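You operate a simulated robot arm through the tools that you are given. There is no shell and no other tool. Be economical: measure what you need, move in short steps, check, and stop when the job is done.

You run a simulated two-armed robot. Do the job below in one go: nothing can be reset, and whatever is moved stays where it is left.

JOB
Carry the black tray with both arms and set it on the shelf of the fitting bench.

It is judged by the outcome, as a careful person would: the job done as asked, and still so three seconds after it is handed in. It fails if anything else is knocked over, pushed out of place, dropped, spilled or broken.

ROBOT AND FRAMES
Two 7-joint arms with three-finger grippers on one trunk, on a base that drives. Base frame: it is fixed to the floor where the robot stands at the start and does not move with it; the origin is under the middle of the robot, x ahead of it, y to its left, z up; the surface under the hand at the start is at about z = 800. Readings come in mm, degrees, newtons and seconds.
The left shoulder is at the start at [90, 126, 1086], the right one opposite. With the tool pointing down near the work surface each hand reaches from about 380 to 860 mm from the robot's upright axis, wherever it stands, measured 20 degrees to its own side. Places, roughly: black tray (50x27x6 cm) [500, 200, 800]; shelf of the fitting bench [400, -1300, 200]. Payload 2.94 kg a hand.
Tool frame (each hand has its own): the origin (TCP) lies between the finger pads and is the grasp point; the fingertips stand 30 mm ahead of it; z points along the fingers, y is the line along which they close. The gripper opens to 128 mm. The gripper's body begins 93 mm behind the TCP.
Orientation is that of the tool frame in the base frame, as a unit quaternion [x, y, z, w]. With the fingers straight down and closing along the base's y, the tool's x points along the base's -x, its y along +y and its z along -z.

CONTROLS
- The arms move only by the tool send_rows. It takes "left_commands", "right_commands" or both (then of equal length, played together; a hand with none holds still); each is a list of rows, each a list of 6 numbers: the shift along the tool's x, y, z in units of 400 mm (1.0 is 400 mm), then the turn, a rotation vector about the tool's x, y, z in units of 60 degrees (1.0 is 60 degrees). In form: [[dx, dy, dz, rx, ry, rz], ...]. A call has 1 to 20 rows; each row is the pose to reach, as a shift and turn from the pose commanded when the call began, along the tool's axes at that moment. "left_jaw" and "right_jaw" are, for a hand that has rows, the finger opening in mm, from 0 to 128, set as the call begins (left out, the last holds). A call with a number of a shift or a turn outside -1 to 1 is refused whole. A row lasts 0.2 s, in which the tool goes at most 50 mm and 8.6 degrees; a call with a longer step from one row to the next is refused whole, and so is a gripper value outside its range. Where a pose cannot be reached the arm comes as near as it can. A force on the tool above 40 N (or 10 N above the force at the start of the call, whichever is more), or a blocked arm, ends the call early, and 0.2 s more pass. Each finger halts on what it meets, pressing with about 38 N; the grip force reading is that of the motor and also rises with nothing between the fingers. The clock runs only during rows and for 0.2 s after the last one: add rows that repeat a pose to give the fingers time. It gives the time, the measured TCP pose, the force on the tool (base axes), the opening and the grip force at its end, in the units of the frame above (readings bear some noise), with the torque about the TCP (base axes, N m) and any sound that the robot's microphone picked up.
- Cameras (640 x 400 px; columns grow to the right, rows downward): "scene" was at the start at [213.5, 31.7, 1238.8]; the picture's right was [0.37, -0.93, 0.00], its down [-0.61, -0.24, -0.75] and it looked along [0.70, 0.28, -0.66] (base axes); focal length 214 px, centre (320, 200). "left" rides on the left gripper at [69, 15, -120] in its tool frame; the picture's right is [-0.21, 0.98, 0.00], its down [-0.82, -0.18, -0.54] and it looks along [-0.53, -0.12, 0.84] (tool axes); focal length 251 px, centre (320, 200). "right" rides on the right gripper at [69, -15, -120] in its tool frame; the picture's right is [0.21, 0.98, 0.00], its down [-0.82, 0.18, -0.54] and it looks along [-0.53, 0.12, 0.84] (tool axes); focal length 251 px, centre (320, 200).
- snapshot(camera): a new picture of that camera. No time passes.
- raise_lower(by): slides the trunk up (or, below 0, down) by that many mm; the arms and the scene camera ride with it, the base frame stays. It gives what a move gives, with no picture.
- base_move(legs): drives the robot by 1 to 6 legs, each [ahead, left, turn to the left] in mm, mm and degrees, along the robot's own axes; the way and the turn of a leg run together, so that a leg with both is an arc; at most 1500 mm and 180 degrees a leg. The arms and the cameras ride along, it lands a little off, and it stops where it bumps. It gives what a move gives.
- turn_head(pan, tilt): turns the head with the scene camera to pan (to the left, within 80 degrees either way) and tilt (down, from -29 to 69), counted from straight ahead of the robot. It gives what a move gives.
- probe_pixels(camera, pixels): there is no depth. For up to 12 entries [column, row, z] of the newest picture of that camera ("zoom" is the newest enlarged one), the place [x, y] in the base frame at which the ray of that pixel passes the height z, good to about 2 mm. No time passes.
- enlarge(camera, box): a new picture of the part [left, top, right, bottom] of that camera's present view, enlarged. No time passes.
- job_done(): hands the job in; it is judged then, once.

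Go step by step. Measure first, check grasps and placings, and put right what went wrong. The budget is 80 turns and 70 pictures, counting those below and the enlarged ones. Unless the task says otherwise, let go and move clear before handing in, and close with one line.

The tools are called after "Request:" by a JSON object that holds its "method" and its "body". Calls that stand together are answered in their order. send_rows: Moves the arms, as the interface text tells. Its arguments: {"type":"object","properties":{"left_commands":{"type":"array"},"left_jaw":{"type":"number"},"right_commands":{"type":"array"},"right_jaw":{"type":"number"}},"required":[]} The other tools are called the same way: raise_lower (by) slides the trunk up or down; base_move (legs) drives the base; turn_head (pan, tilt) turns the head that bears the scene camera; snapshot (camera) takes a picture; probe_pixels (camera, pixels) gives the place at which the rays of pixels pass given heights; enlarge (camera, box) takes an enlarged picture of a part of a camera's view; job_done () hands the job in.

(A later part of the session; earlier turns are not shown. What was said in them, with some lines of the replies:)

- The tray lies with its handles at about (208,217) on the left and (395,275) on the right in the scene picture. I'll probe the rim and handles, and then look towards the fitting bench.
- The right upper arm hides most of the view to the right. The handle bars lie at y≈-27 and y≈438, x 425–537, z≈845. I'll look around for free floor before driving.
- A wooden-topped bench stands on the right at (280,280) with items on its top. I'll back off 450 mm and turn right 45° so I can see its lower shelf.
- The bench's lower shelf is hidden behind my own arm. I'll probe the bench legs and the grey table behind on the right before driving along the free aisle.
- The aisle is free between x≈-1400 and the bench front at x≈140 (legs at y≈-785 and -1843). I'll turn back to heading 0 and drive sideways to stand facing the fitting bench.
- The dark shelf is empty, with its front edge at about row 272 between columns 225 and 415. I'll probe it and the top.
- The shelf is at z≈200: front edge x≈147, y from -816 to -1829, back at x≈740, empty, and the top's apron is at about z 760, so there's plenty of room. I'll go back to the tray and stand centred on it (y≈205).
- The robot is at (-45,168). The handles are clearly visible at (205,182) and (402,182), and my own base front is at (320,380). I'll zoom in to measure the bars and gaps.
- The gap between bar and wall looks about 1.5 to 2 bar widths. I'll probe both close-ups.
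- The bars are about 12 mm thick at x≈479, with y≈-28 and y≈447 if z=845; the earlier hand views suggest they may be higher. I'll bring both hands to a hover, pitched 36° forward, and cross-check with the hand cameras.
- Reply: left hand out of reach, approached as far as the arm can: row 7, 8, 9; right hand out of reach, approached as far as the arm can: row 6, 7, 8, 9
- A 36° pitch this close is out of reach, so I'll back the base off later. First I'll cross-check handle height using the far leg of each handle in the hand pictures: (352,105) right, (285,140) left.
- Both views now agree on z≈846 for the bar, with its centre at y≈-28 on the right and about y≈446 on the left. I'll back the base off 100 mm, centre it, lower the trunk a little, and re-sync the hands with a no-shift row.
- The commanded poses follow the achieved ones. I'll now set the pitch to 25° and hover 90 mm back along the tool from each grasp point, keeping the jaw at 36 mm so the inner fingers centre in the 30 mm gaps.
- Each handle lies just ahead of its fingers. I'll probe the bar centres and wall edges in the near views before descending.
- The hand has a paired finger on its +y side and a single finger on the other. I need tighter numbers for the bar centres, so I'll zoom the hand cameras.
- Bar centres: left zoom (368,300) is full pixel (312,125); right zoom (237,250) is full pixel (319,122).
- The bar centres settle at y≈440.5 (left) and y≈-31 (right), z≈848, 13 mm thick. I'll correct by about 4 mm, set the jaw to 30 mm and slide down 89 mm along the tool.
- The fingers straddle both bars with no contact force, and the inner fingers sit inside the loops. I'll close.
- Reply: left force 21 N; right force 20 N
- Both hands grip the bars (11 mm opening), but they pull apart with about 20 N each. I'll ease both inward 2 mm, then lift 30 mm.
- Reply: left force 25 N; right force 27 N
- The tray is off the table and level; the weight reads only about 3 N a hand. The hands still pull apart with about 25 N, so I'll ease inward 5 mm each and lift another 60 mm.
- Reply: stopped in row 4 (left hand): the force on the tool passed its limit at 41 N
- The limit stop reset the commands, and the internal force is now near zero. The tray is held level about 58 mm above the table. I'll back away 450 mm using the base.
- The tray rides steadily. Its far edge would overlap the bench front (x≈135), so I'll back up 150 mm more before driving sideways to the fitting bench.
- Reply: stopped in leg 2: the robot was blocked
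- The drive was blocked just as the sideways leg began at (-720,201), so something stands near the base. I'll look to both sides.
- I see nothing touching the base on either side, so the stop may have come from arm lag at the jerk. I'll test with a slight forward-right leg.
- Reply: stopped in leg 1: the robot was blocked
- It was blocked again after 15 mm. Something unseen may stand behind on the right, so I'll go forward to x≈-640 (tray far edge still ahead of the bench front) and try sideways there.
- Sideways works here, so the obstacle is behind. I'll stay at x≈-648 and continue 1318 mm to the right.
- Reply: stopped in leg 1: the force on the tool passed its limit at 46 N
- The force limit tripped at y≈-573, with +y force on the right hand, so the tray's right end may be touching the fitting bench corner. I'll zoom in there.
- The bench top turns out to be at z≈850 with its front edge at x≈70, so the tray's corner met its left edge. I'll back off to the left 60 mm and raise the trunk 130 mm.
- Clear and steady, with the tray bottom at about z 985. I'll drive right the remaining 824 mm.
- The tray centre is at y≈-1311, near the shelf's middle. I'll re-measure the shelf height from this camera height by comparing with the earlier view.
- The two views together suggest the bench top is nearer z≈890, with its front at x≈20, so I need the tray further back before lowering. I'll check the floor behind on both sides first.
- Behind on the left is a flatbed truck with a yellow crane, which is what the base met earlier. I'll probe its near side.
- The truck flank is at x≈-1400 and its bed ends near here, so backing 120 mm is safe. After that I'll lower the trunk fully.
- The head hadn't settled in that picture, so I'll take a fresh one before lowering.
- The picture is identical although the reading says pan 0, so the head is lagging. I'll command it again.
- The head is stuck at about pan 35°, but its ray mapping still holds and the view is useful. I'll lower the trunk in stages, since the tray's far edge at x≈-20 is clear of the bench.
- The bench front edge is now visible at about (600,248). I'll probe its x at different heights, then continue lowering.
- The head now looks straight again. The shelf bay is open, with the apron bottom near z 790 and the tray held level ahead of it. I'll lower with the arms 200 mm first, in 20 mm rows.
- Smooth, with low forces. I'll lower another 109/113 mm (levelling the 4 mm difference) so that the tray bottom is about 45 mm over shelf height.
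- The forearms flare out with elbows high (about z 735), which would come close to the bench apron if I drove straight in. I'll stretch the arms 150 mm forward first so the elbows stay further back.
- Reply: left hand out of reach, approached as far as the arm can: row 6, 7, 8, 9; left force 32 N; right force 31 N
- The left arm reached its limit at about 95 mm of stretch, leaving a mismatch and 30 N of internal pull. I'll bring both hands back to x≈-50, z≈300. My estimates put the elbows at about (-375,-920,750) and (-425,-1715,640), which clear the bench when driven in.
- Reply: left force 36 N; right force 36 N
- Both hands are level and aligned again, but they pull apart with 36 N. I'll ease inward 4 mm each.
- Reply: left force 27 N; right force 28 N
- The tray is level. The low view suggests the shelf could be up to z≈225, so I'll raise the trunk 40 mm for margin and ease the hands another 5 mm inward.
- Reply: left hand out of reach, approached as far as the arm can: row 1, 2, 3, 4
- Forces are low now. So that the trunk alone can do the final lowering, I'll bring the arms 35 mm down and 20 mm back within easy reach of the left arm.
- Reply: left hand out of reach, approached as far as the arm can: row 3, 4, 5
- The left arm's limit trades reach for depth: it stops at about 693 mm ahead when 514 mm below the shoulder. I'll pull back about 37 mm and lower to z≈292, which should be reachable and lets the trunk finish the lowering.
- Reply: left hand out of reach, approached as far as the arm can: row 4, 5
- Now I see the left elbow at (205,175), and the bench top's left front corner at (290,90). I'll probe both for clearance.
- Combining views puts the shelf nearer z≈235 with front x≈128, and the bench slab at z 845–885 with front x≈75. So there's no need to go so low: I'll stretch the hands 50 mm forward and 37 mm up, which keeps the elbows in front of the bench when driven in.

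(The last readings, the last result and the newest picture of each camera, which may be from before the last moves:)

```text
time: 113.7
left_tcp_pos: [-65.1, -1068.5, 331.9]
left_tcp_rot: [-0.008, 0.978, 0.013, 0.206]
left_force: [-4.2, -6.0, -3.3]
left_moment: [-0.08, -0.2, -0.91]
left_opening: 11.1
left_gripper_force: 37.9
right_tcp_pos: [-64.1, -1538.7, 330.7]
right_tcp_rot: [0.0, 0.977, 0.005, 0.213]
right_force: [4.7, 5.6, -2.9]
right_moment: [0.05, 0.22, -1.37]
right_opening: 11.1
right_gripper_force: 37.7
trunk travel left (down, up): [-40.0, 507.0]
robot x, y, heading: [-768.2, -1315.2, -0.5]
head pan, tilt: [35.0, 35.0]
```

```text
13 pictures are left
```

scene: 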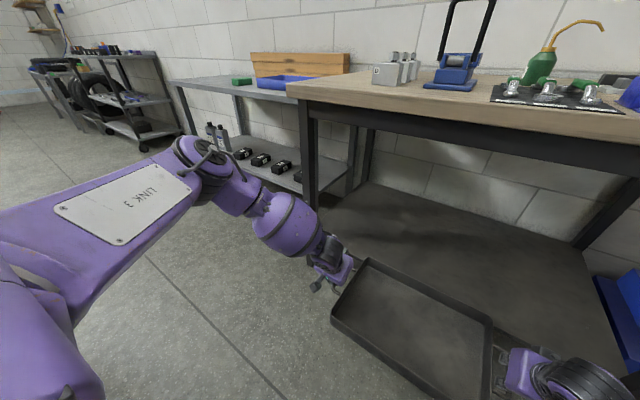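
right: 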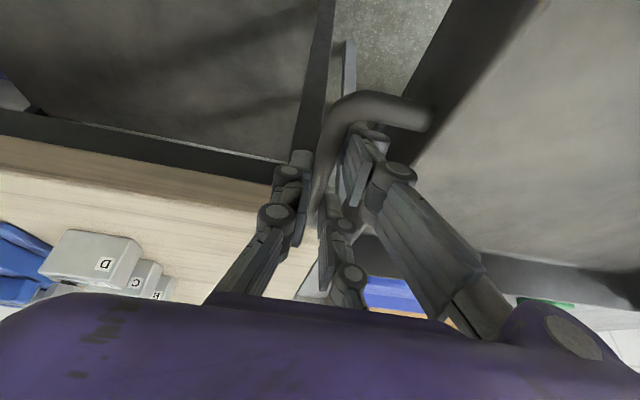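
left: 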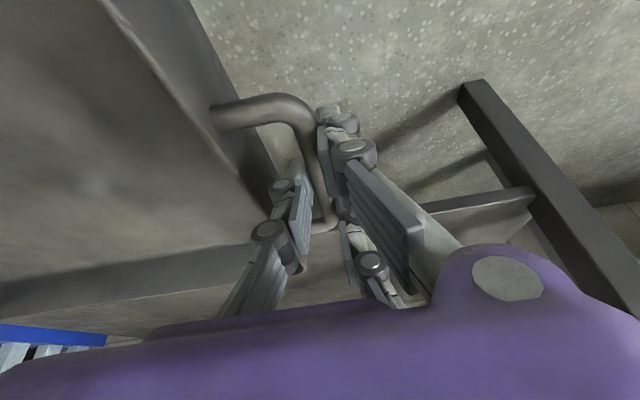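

The left elbow rides at about z 830, so I'll go in by stages. First 265 mm (tray centre x≈200), where the elbow still stays in front of the bench.

Request:
{"method": "base_move", "body": {"legs": [[150, 0, 0], [115, 0, 0]]}}

Request:
{"method": "snapshot", "body": {"camera": "scene"}}

```text
time: 115.8
left_tcp_pos: [195.8, -1064.5, 332.4]
left_tcp_rot: [-0.012, 0.978, 0.013, 0.208]
left_force: [-4.5, -2.0, -3.0]
left_moment: [-0.02, 0.11, -0.99]
left_opening: 11.0
left_gripper_force: 37.9
right_tcp_pos: [198.5, -1533.6, 328.9]
right_tcp_rot: [-0.004, 0.977, 0.006, 0.212]
right_force: [5.6, 1.7, -3.3]
right_moment: [-0.02, -0.06, -1.39]
right_opening: 11.1
right_gripper_force: 37.9
trunk travel left (down, up): [-40.0, 507.0]
robot x, y, heading: [-504.6, -1322.8, 0.1]
head pan, tilt: [35.0, 35.0]
```

```text
12 pictures are left
```

scene: 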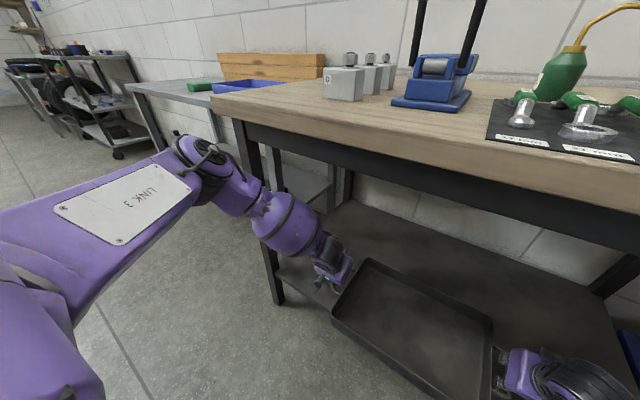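

The tray is half in and clear. I'll lower the trunk in small steps to feel for the shelf.

Request:
{"method": "raise_lower", "body": {"by": -25}}

Request:
{"method": "raise_lower", "body": {"by": -8}}

Request:
{"method": "enlarge", "body": {"camera": "scene", "box": [230, 230, 550, 400]}}

```text
time: 116.5
left_tcp_pos: [194.6, -1064.4, 308.2]
left_tcp_rot: [-0.012, 0.978, 0.013, 0.207]
left_force: [-2.6, -0.5, -2.7]
left_moment: [-0.01, -0.02, -0.64]
left_opening: 10.8
left_gripper_force: 37.8
right_tcp_pos: [198.5, -1533.7, 305.9]
right_tcp_rot: [-0.003, 0.977, 0.005, 0.213]
right_force: [2.9, 0.7, -2.5]
right_moment: [0.0, 0.08, -1.09]
right_opening: 11.1
right_gripper_force: 38.0
trunk travel left (down, up): [-15.0, 532.0]
robot x, y, heading: [-503.7, -1315.6, 0.4]
head pan, tilt: [35.0, 35.0]
```

```text
time: 117.1
left_tcp_pos: [195.9, -1063.5, 299.1]
left_tcp_rot: [-0.013, 0.978, 0.013, 0.207]
left_force: [-5.5, -1.9, -2.4]
left_moment: [-0.04, 0.35, -0.7]
left_opening: 11.0
left_gripper_force: 37.7
right_tcp_pos: [197.5, -1534.1, 296.8]
right_tcp_rot: [-0.002, 0.977, 0.005, 0.212]
right_force: [3.8, -0.8, -2.9]
right_moment: [-0.03, -0.32, -1.21]
right_opening: 11.0
right_gripper_force: 38.0
trunk travel left (down, up): [-7.0, 540.0]
robot x, y, heading: [-508.5, -1317.2, 0.0]
head pan, tilt: [35.0, 35.0]
```

```text
2.00 times, centred on (390, 315) of scene
```

zoom: 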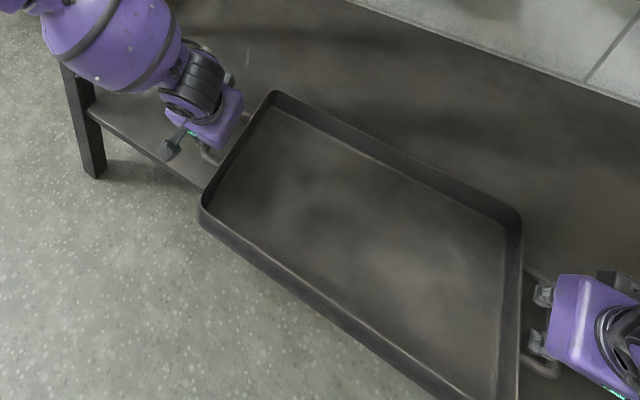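

No contact yet with the tray bottom at about z 243, and the elbow has dropped with the trunk. I'll drive in 50 mm more and check the elbow against the bench edge.

Request:
{"method": "base_move", "body": {"legs": [[50, 0, 0]]}}

Request:
{"method": "snapshot", "body": {"camera": "scene"}}

Request:
{"method": "probe_pixels", "body": {"camera": "scene", "pixels": [[205, 165, 780], [205, 165, 800], [205, 165, 820], [200, 130, 840], [240, 160, 840]]}}

```text
time: 118.0
left_tcp_pos: [244.3, -1063.6, 298.3]
left_tcp_rot: [-0.013, 0.978, 0.013, 0.206]
left_force: [-4.0, -1.7, -1.7]
left_moment: [-0.02, 0.24, -0.87]
left_opening: 11.2
left_gripper_force: 38.1
right_tcp_pos: [247.4, -1532.2, 296.9]
right_tcp_rot: [-0.004, 0.977, 0.006, 0.213]
right_force: [4.8, 0.8, -3.3]
right_moment: [0.02, -0.18, -1.31]
right_opening: 11.1
right_gripper_force: 37.6
trunk travel left (down, up): [-7.0, 540.0]
robot x, y, heading: [-459.4, -1320.0, 0.3]
head pan, tilt: [35.0, 35.0]
```

```text
10 pictures are left
```

scene: 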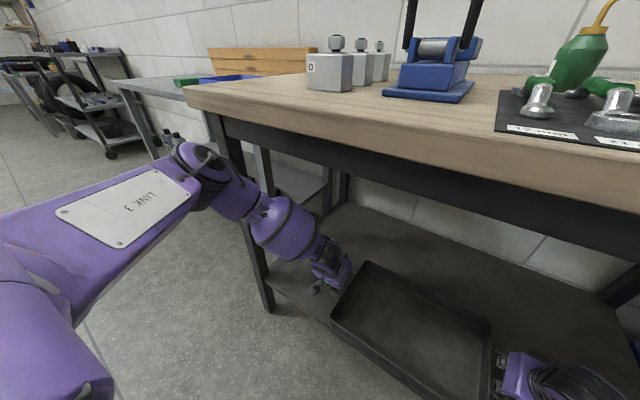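

```text
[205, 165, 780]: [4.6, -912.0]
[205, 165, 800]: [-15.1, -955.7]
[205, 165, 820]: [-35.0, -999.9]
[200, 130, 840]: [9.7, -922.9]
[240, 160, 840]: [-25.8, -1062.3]
```

The elbow is at about (-15,-955,797), so a further 22 mm keeps its front short of the bench edge (x≈75) regardless of height. I'll take that, set the tray down, and nudge it deeper afterwards if needed.

Request:
{"method": "base_move", "body": {"legs": [[22, 0, 0]]}}

Request:
{"method": "raise_lower", "body": {"by": -7}}

```text
time: 118.8
left_tcp_pos: [266.1, -1062.9, 298.9]
left_tcp_rot: [-0.013, 0.978, 0.014, 0.207]
left_force: [-3.5, -1.7, -3.3]
left_moment: [-0.03, -0.17, -0.58]
left_opening: 11.1
left_gripper_force: 38.0
right_tcp_pos: [269.6, -1533.1, 296.0]
right_tcp_rot: [-0.003, 0.977, 0.005, 0.213]
right_force: [3.0, 1.5, -3.5]
right_moment: [0.02, 0.22, -1.04]
right_opening: 10.8
right_gripper_force: 37.8
trunk travel left (down, up): [-7.0, 540.0]
robot x, y, heading: [-436.3, -1318.0, 0.1]
head pan, tilt: [35.0, 35.0]
```

```text
time: 119.4
left_tcp_pos: [266.6, -1062.9, 294.2]
left_tcp_rot: [-0.012, 0.978, 0.013, 0.209]
left_force: [0.7, -0.7, 0.3]
left_moment: [0.04, -0.89, -0.04]
left_opening: 10.8
left_gripper_force: 37.6
right_tcp_pos: [271.4, -1531.5, 293.5]
right_tcp_rot: [-0.003, 0.976, 0.005, 0.217]
right_force: [-3.8, -1.6, 16.0]
right_moment: [-0.03, -0.95, -0.49]
right_opening: 10.9
right_gripper_force: 38.4
trunk travel left (down, up): [0.0, 547.0]
robot x, y, heading: [-436.1, -1320.1, 0.4]
head pan, tilt: [35.0, 35.0]
```

Contact: the right hand shows +16 N at TCP z≈293, so the shelf is at z≈238 and the tray is resting on it. I'll trim the right up 2 mm and the left down 2 mm, then open slowly.

Request:
{"method": "send_rows", "body": {"left_commands": [[0.002, 0, 0.0046, 0, 0, 0], [0.002, 0, 0.0046, 0, 0, 0]], "right_commands": [[-0.002, 0, -0.0045, 0, 0, 0], [-0.002, 0, -0.0045, 0, 0, 0]]}}

Request:
{"method": "send_rows", "body": {"left_commands": [[0, 0, 0, 0, 0, 0], [0, 0, 0, 0, 0, 0]], "right_commands": [[0, 0, 0, 0, 0, 0], [0, 0, 0, 0, 0, 0]], "left_jaw": 30, "right_jaw": 30}}

Request:
{"method": "turn_head", "body": {"pan": 0, "tilt": 50}}

Request:
{"method": "snapshot", "body": {"camera": "scene"}}

```text
time: 120.0
left_tcp_pos: [266.0, -1062.1, 295.2]
left_tcp_rot: [-0.012, 0.978, 0.012, 0.209]
left_force: [-2.3, 1.5, 21.4]
left_moment: [0.04, 0.1, -0.61]
left_opening: 10.6
left_gripper_force: 37.9
right_tcp_pos: [268.0, -1533.9, 293.4]
right_tcp_rot: [-0.003, 0.976, 0.007, 0.216]
right_force: [8.5, -0.2, 3.7]
right_moment: [-0.07, -1.17, -1.09]
right_opening: 11.2
right_gripper_force: 38.4
trunk travel left (down, up): [0.0, 547.0]
robot x, y, heading: [-440.2, -1319.3, 0.5]
head pan, tilt: [35.0, 35.0]
```

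```text
time: 120.6
left_tcp_pos: [263.5, -1063.6, 290.8]
left_tcp_rot: [-0.012, 0.978, 0.014, 0.207]
left_force: [0.6, -0.2, 0.4]
left_moment: [0.02, -0.02, 0.02]
left_opening: 30.2
left_gripper_force: 0.0
right_tcp_pos: [268.4, -1532.0, 291.3]
right_tcp_rot: [-0.004, 0.977, 0.005, 0.212]
right_force: [-0.8, -0.4, -0.3]
right_moment: [0.02, 0.0, 0.0]
right_opening: 30.2
right_gripper_force: 0.1
trunk travel left (down, up): [0.0, 547.0]
robot x, y, heading: [-432.1, -1315.6, 0.5]
head pan, tilt: [35.0, 35.0]
```

```text
time: 121.6
left_tcp_pos: [266.1, -1063.2, 291.4]
left_tcp_rot: [-0.012, 0.978, 0.013, 0.207]
left_force: [0.0, -0.4, -0.1]
left_moment: [0.01, 0.02, 0.01]
left_opening: 29.9
left_gripper_force: 0.0
right_tcp_pos: [267.5, -1532.9, 291.2]
right_tcp_rot: [-0.003, 0.977, 0.005, 0.213]
right_force: [0.1, -0.7, 0.0]
right_moment: [0.03, 0.03, -0.01]
right_opening: 29.9
right_gripper_force: 0.1
trunk travel left (down, up): [0.0, 547.0]
robot x, y, heading: [-437.5, -1320.7, 0.4]
head pan, tilt: [0.0, 50.0]
```

```text
9 pictures are left
```

scene: 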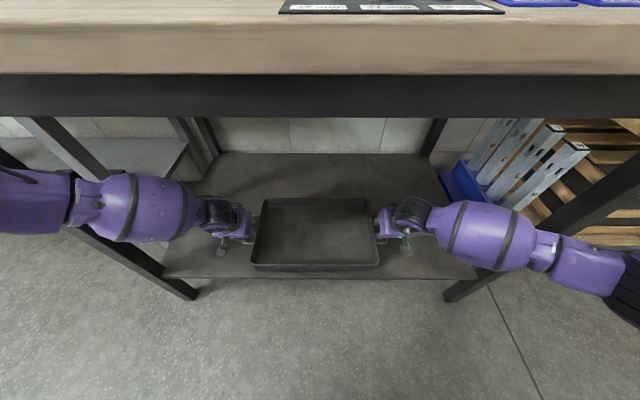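

The tray rests free on the shelf: its front is at row ~271 and the shelf front edge at row ~278, so it looks fully inside. I'll zoom to verify.

Request:
{"method": "enlarge", "body": {"camera": "scene", "box": [230, 230, 400, 300]}}

Request:
{"method": "probe_pixels", "body": {"camera": "zoom", "pixels": [[100, 148, 240], [540, 150, 240], [320, 180, 240], [100, 180, 240], [540, 180, 240]]}}

```text
3.76 times, centred on (315, 265) of scene
```

zoom: 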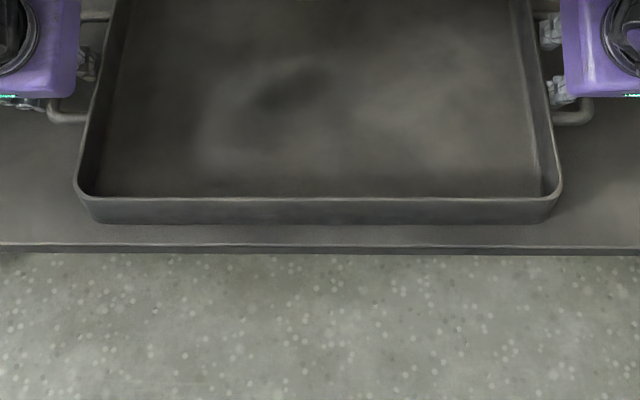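

```text
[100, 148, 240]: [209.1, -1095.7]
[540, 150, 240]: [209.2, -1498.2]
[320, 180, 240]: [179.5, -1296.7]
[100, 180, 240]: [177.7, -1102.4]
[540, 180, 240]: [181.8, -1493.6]
```

The tray stands about 20 mm inside the shelf's front edge, level and released. I'll withdraw the fingers 65 mm along the tool axis, then check before driving back.

Request:
{"method": "send_rows", "body": {"left_commands": [[0, 0, -0.03, 0, 0, 0], [0, 0, -0.06, 0, 0, 0], [0, 0, -0.09, 0, 0, 0], [0, 0, -0.12, 0, 0, 0], [0, 0, -0.1625, 0, 0, 0], [0, 0, -0.1625, 0, 0, 0]], "right_commands": [[0, 0, -0.03, 0, 0, 0], [0, 0, -0.06, 0, 0, 0], [0, 0, -0.09, 0, 0, 0], [0, 0, -0.12, 0, 0, 0], [0, 0, -0.1625, 0, 0, 0], [0, 0, -0.1625, 0, 0, 0]]}}

Request:
{"method": "snapshot", "body": {"camera": "left"}}

Request:
{"method": "snapshot", "body": {"camera": "right"}}

```text
time: 123.0
left_tcp_pos: [237.2, -1064.9, 348.7]
left_tcp_rot: [-0.014, 0.978, 0.015, 0.206]
left_force: [0.5, -1.0, 0.2]
left_moment: [0.04, 0.0, 0.0]
left_opening: 30.0
left_gripper_force: 0.0
right_tcp_pos: [242.1, -1534.4, 353.8]
right_tcp_rot: [-0.002, 0.977, 0.005, 0.213]
right_force: [-0.6, -0.4, -0.1]
right_moment: [0.01, -0.02, -0.02]
right_opening: 30.1
right_gripper_force: 0.1
trunk travel left (down, up): [0.0, 547.0]
robot x, y, heading: [-436.5, -1320.6, 0.2]
head pan, tilt: [0.0, 50.0]
```

```text
7 pictures are left
```

left: 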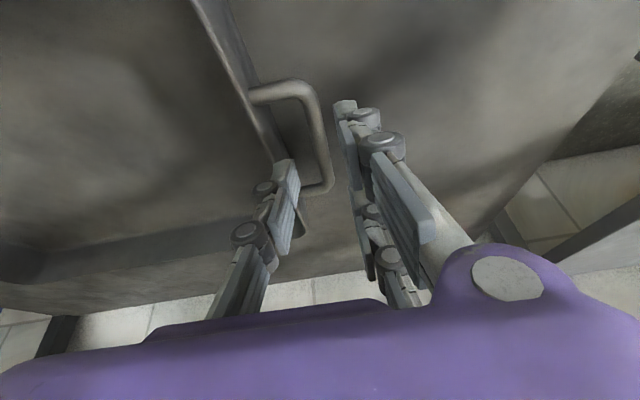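

```text
6 pictures are left
```

right: 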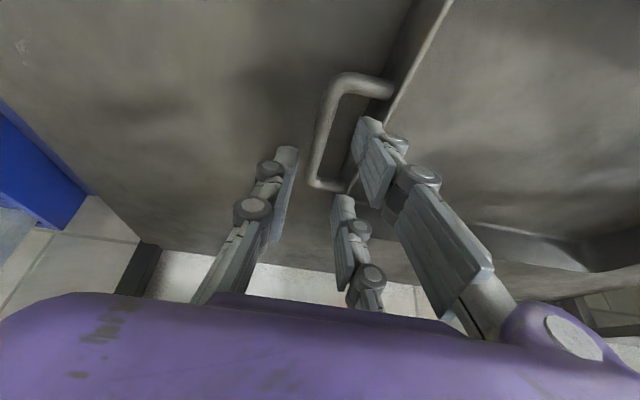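

Both hands are clear above the handles with no forces. I'll drive straight back 330 mm.

Request:
{"method": "base_move", "body": {"legs": [[-330, 0, 0]]}}

Request:
{"method": "snapshot", "body": {"camera": "scene"}}

```text
time: 125.2
left_tcp_pos: [-102.5, -1060.5, 350.1]
left_tcp_rot: [-0.019, 0.978, 0.015, 0.206]
left_force: [-1.1, 0.3, 0.5]
left_moment: [0.04, 0.01, -0.01]
left_opening: 30.2
left_gripper_force: 0.1
right_tcp_pos: [-90.4, -1529.1, 353.1]
right_tcp_rot: [-0.01, 0.977, 0.006, 0.213]
right_force: [0.7, 0.0, -0.7]
right_moment: [-0.01, 0.01, 0.03]
right_opening: 29.8
right_gripper_force: 0.0
trunk travel left (down, up): [0.0, 547.0]
robot x, y, heading: [-772.7, -1319.1, 1.2]
head pan, tilt: [0.0, 50.0]
```

```text
5 pictures are left
```

scene: 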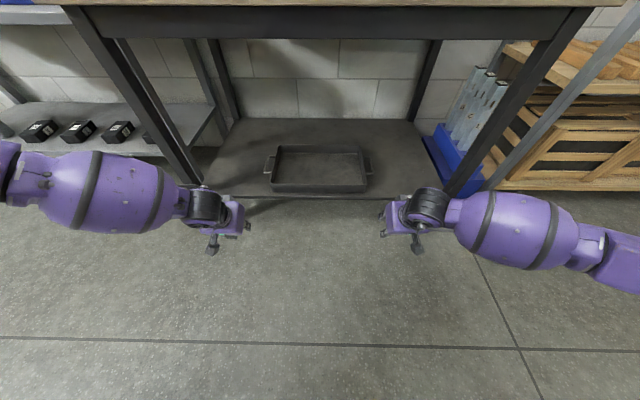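

The tray stands level on the shelf, with its front (row ~191) inside the shelf edge (row ~198), and both hands are clear. I'll hand the job in.

Request:
{"method": "job_done", "body": {}}

```text
The job is handed in.
```

The black tray is on the shelf of the fitting bench, level and about 20 mm inside the front edge, with both hands clear. On the way the tray's right end touched the bench top's left edge (46 N). The base was also blocked twice near the truck, and I saw nothing knocked over or moved.
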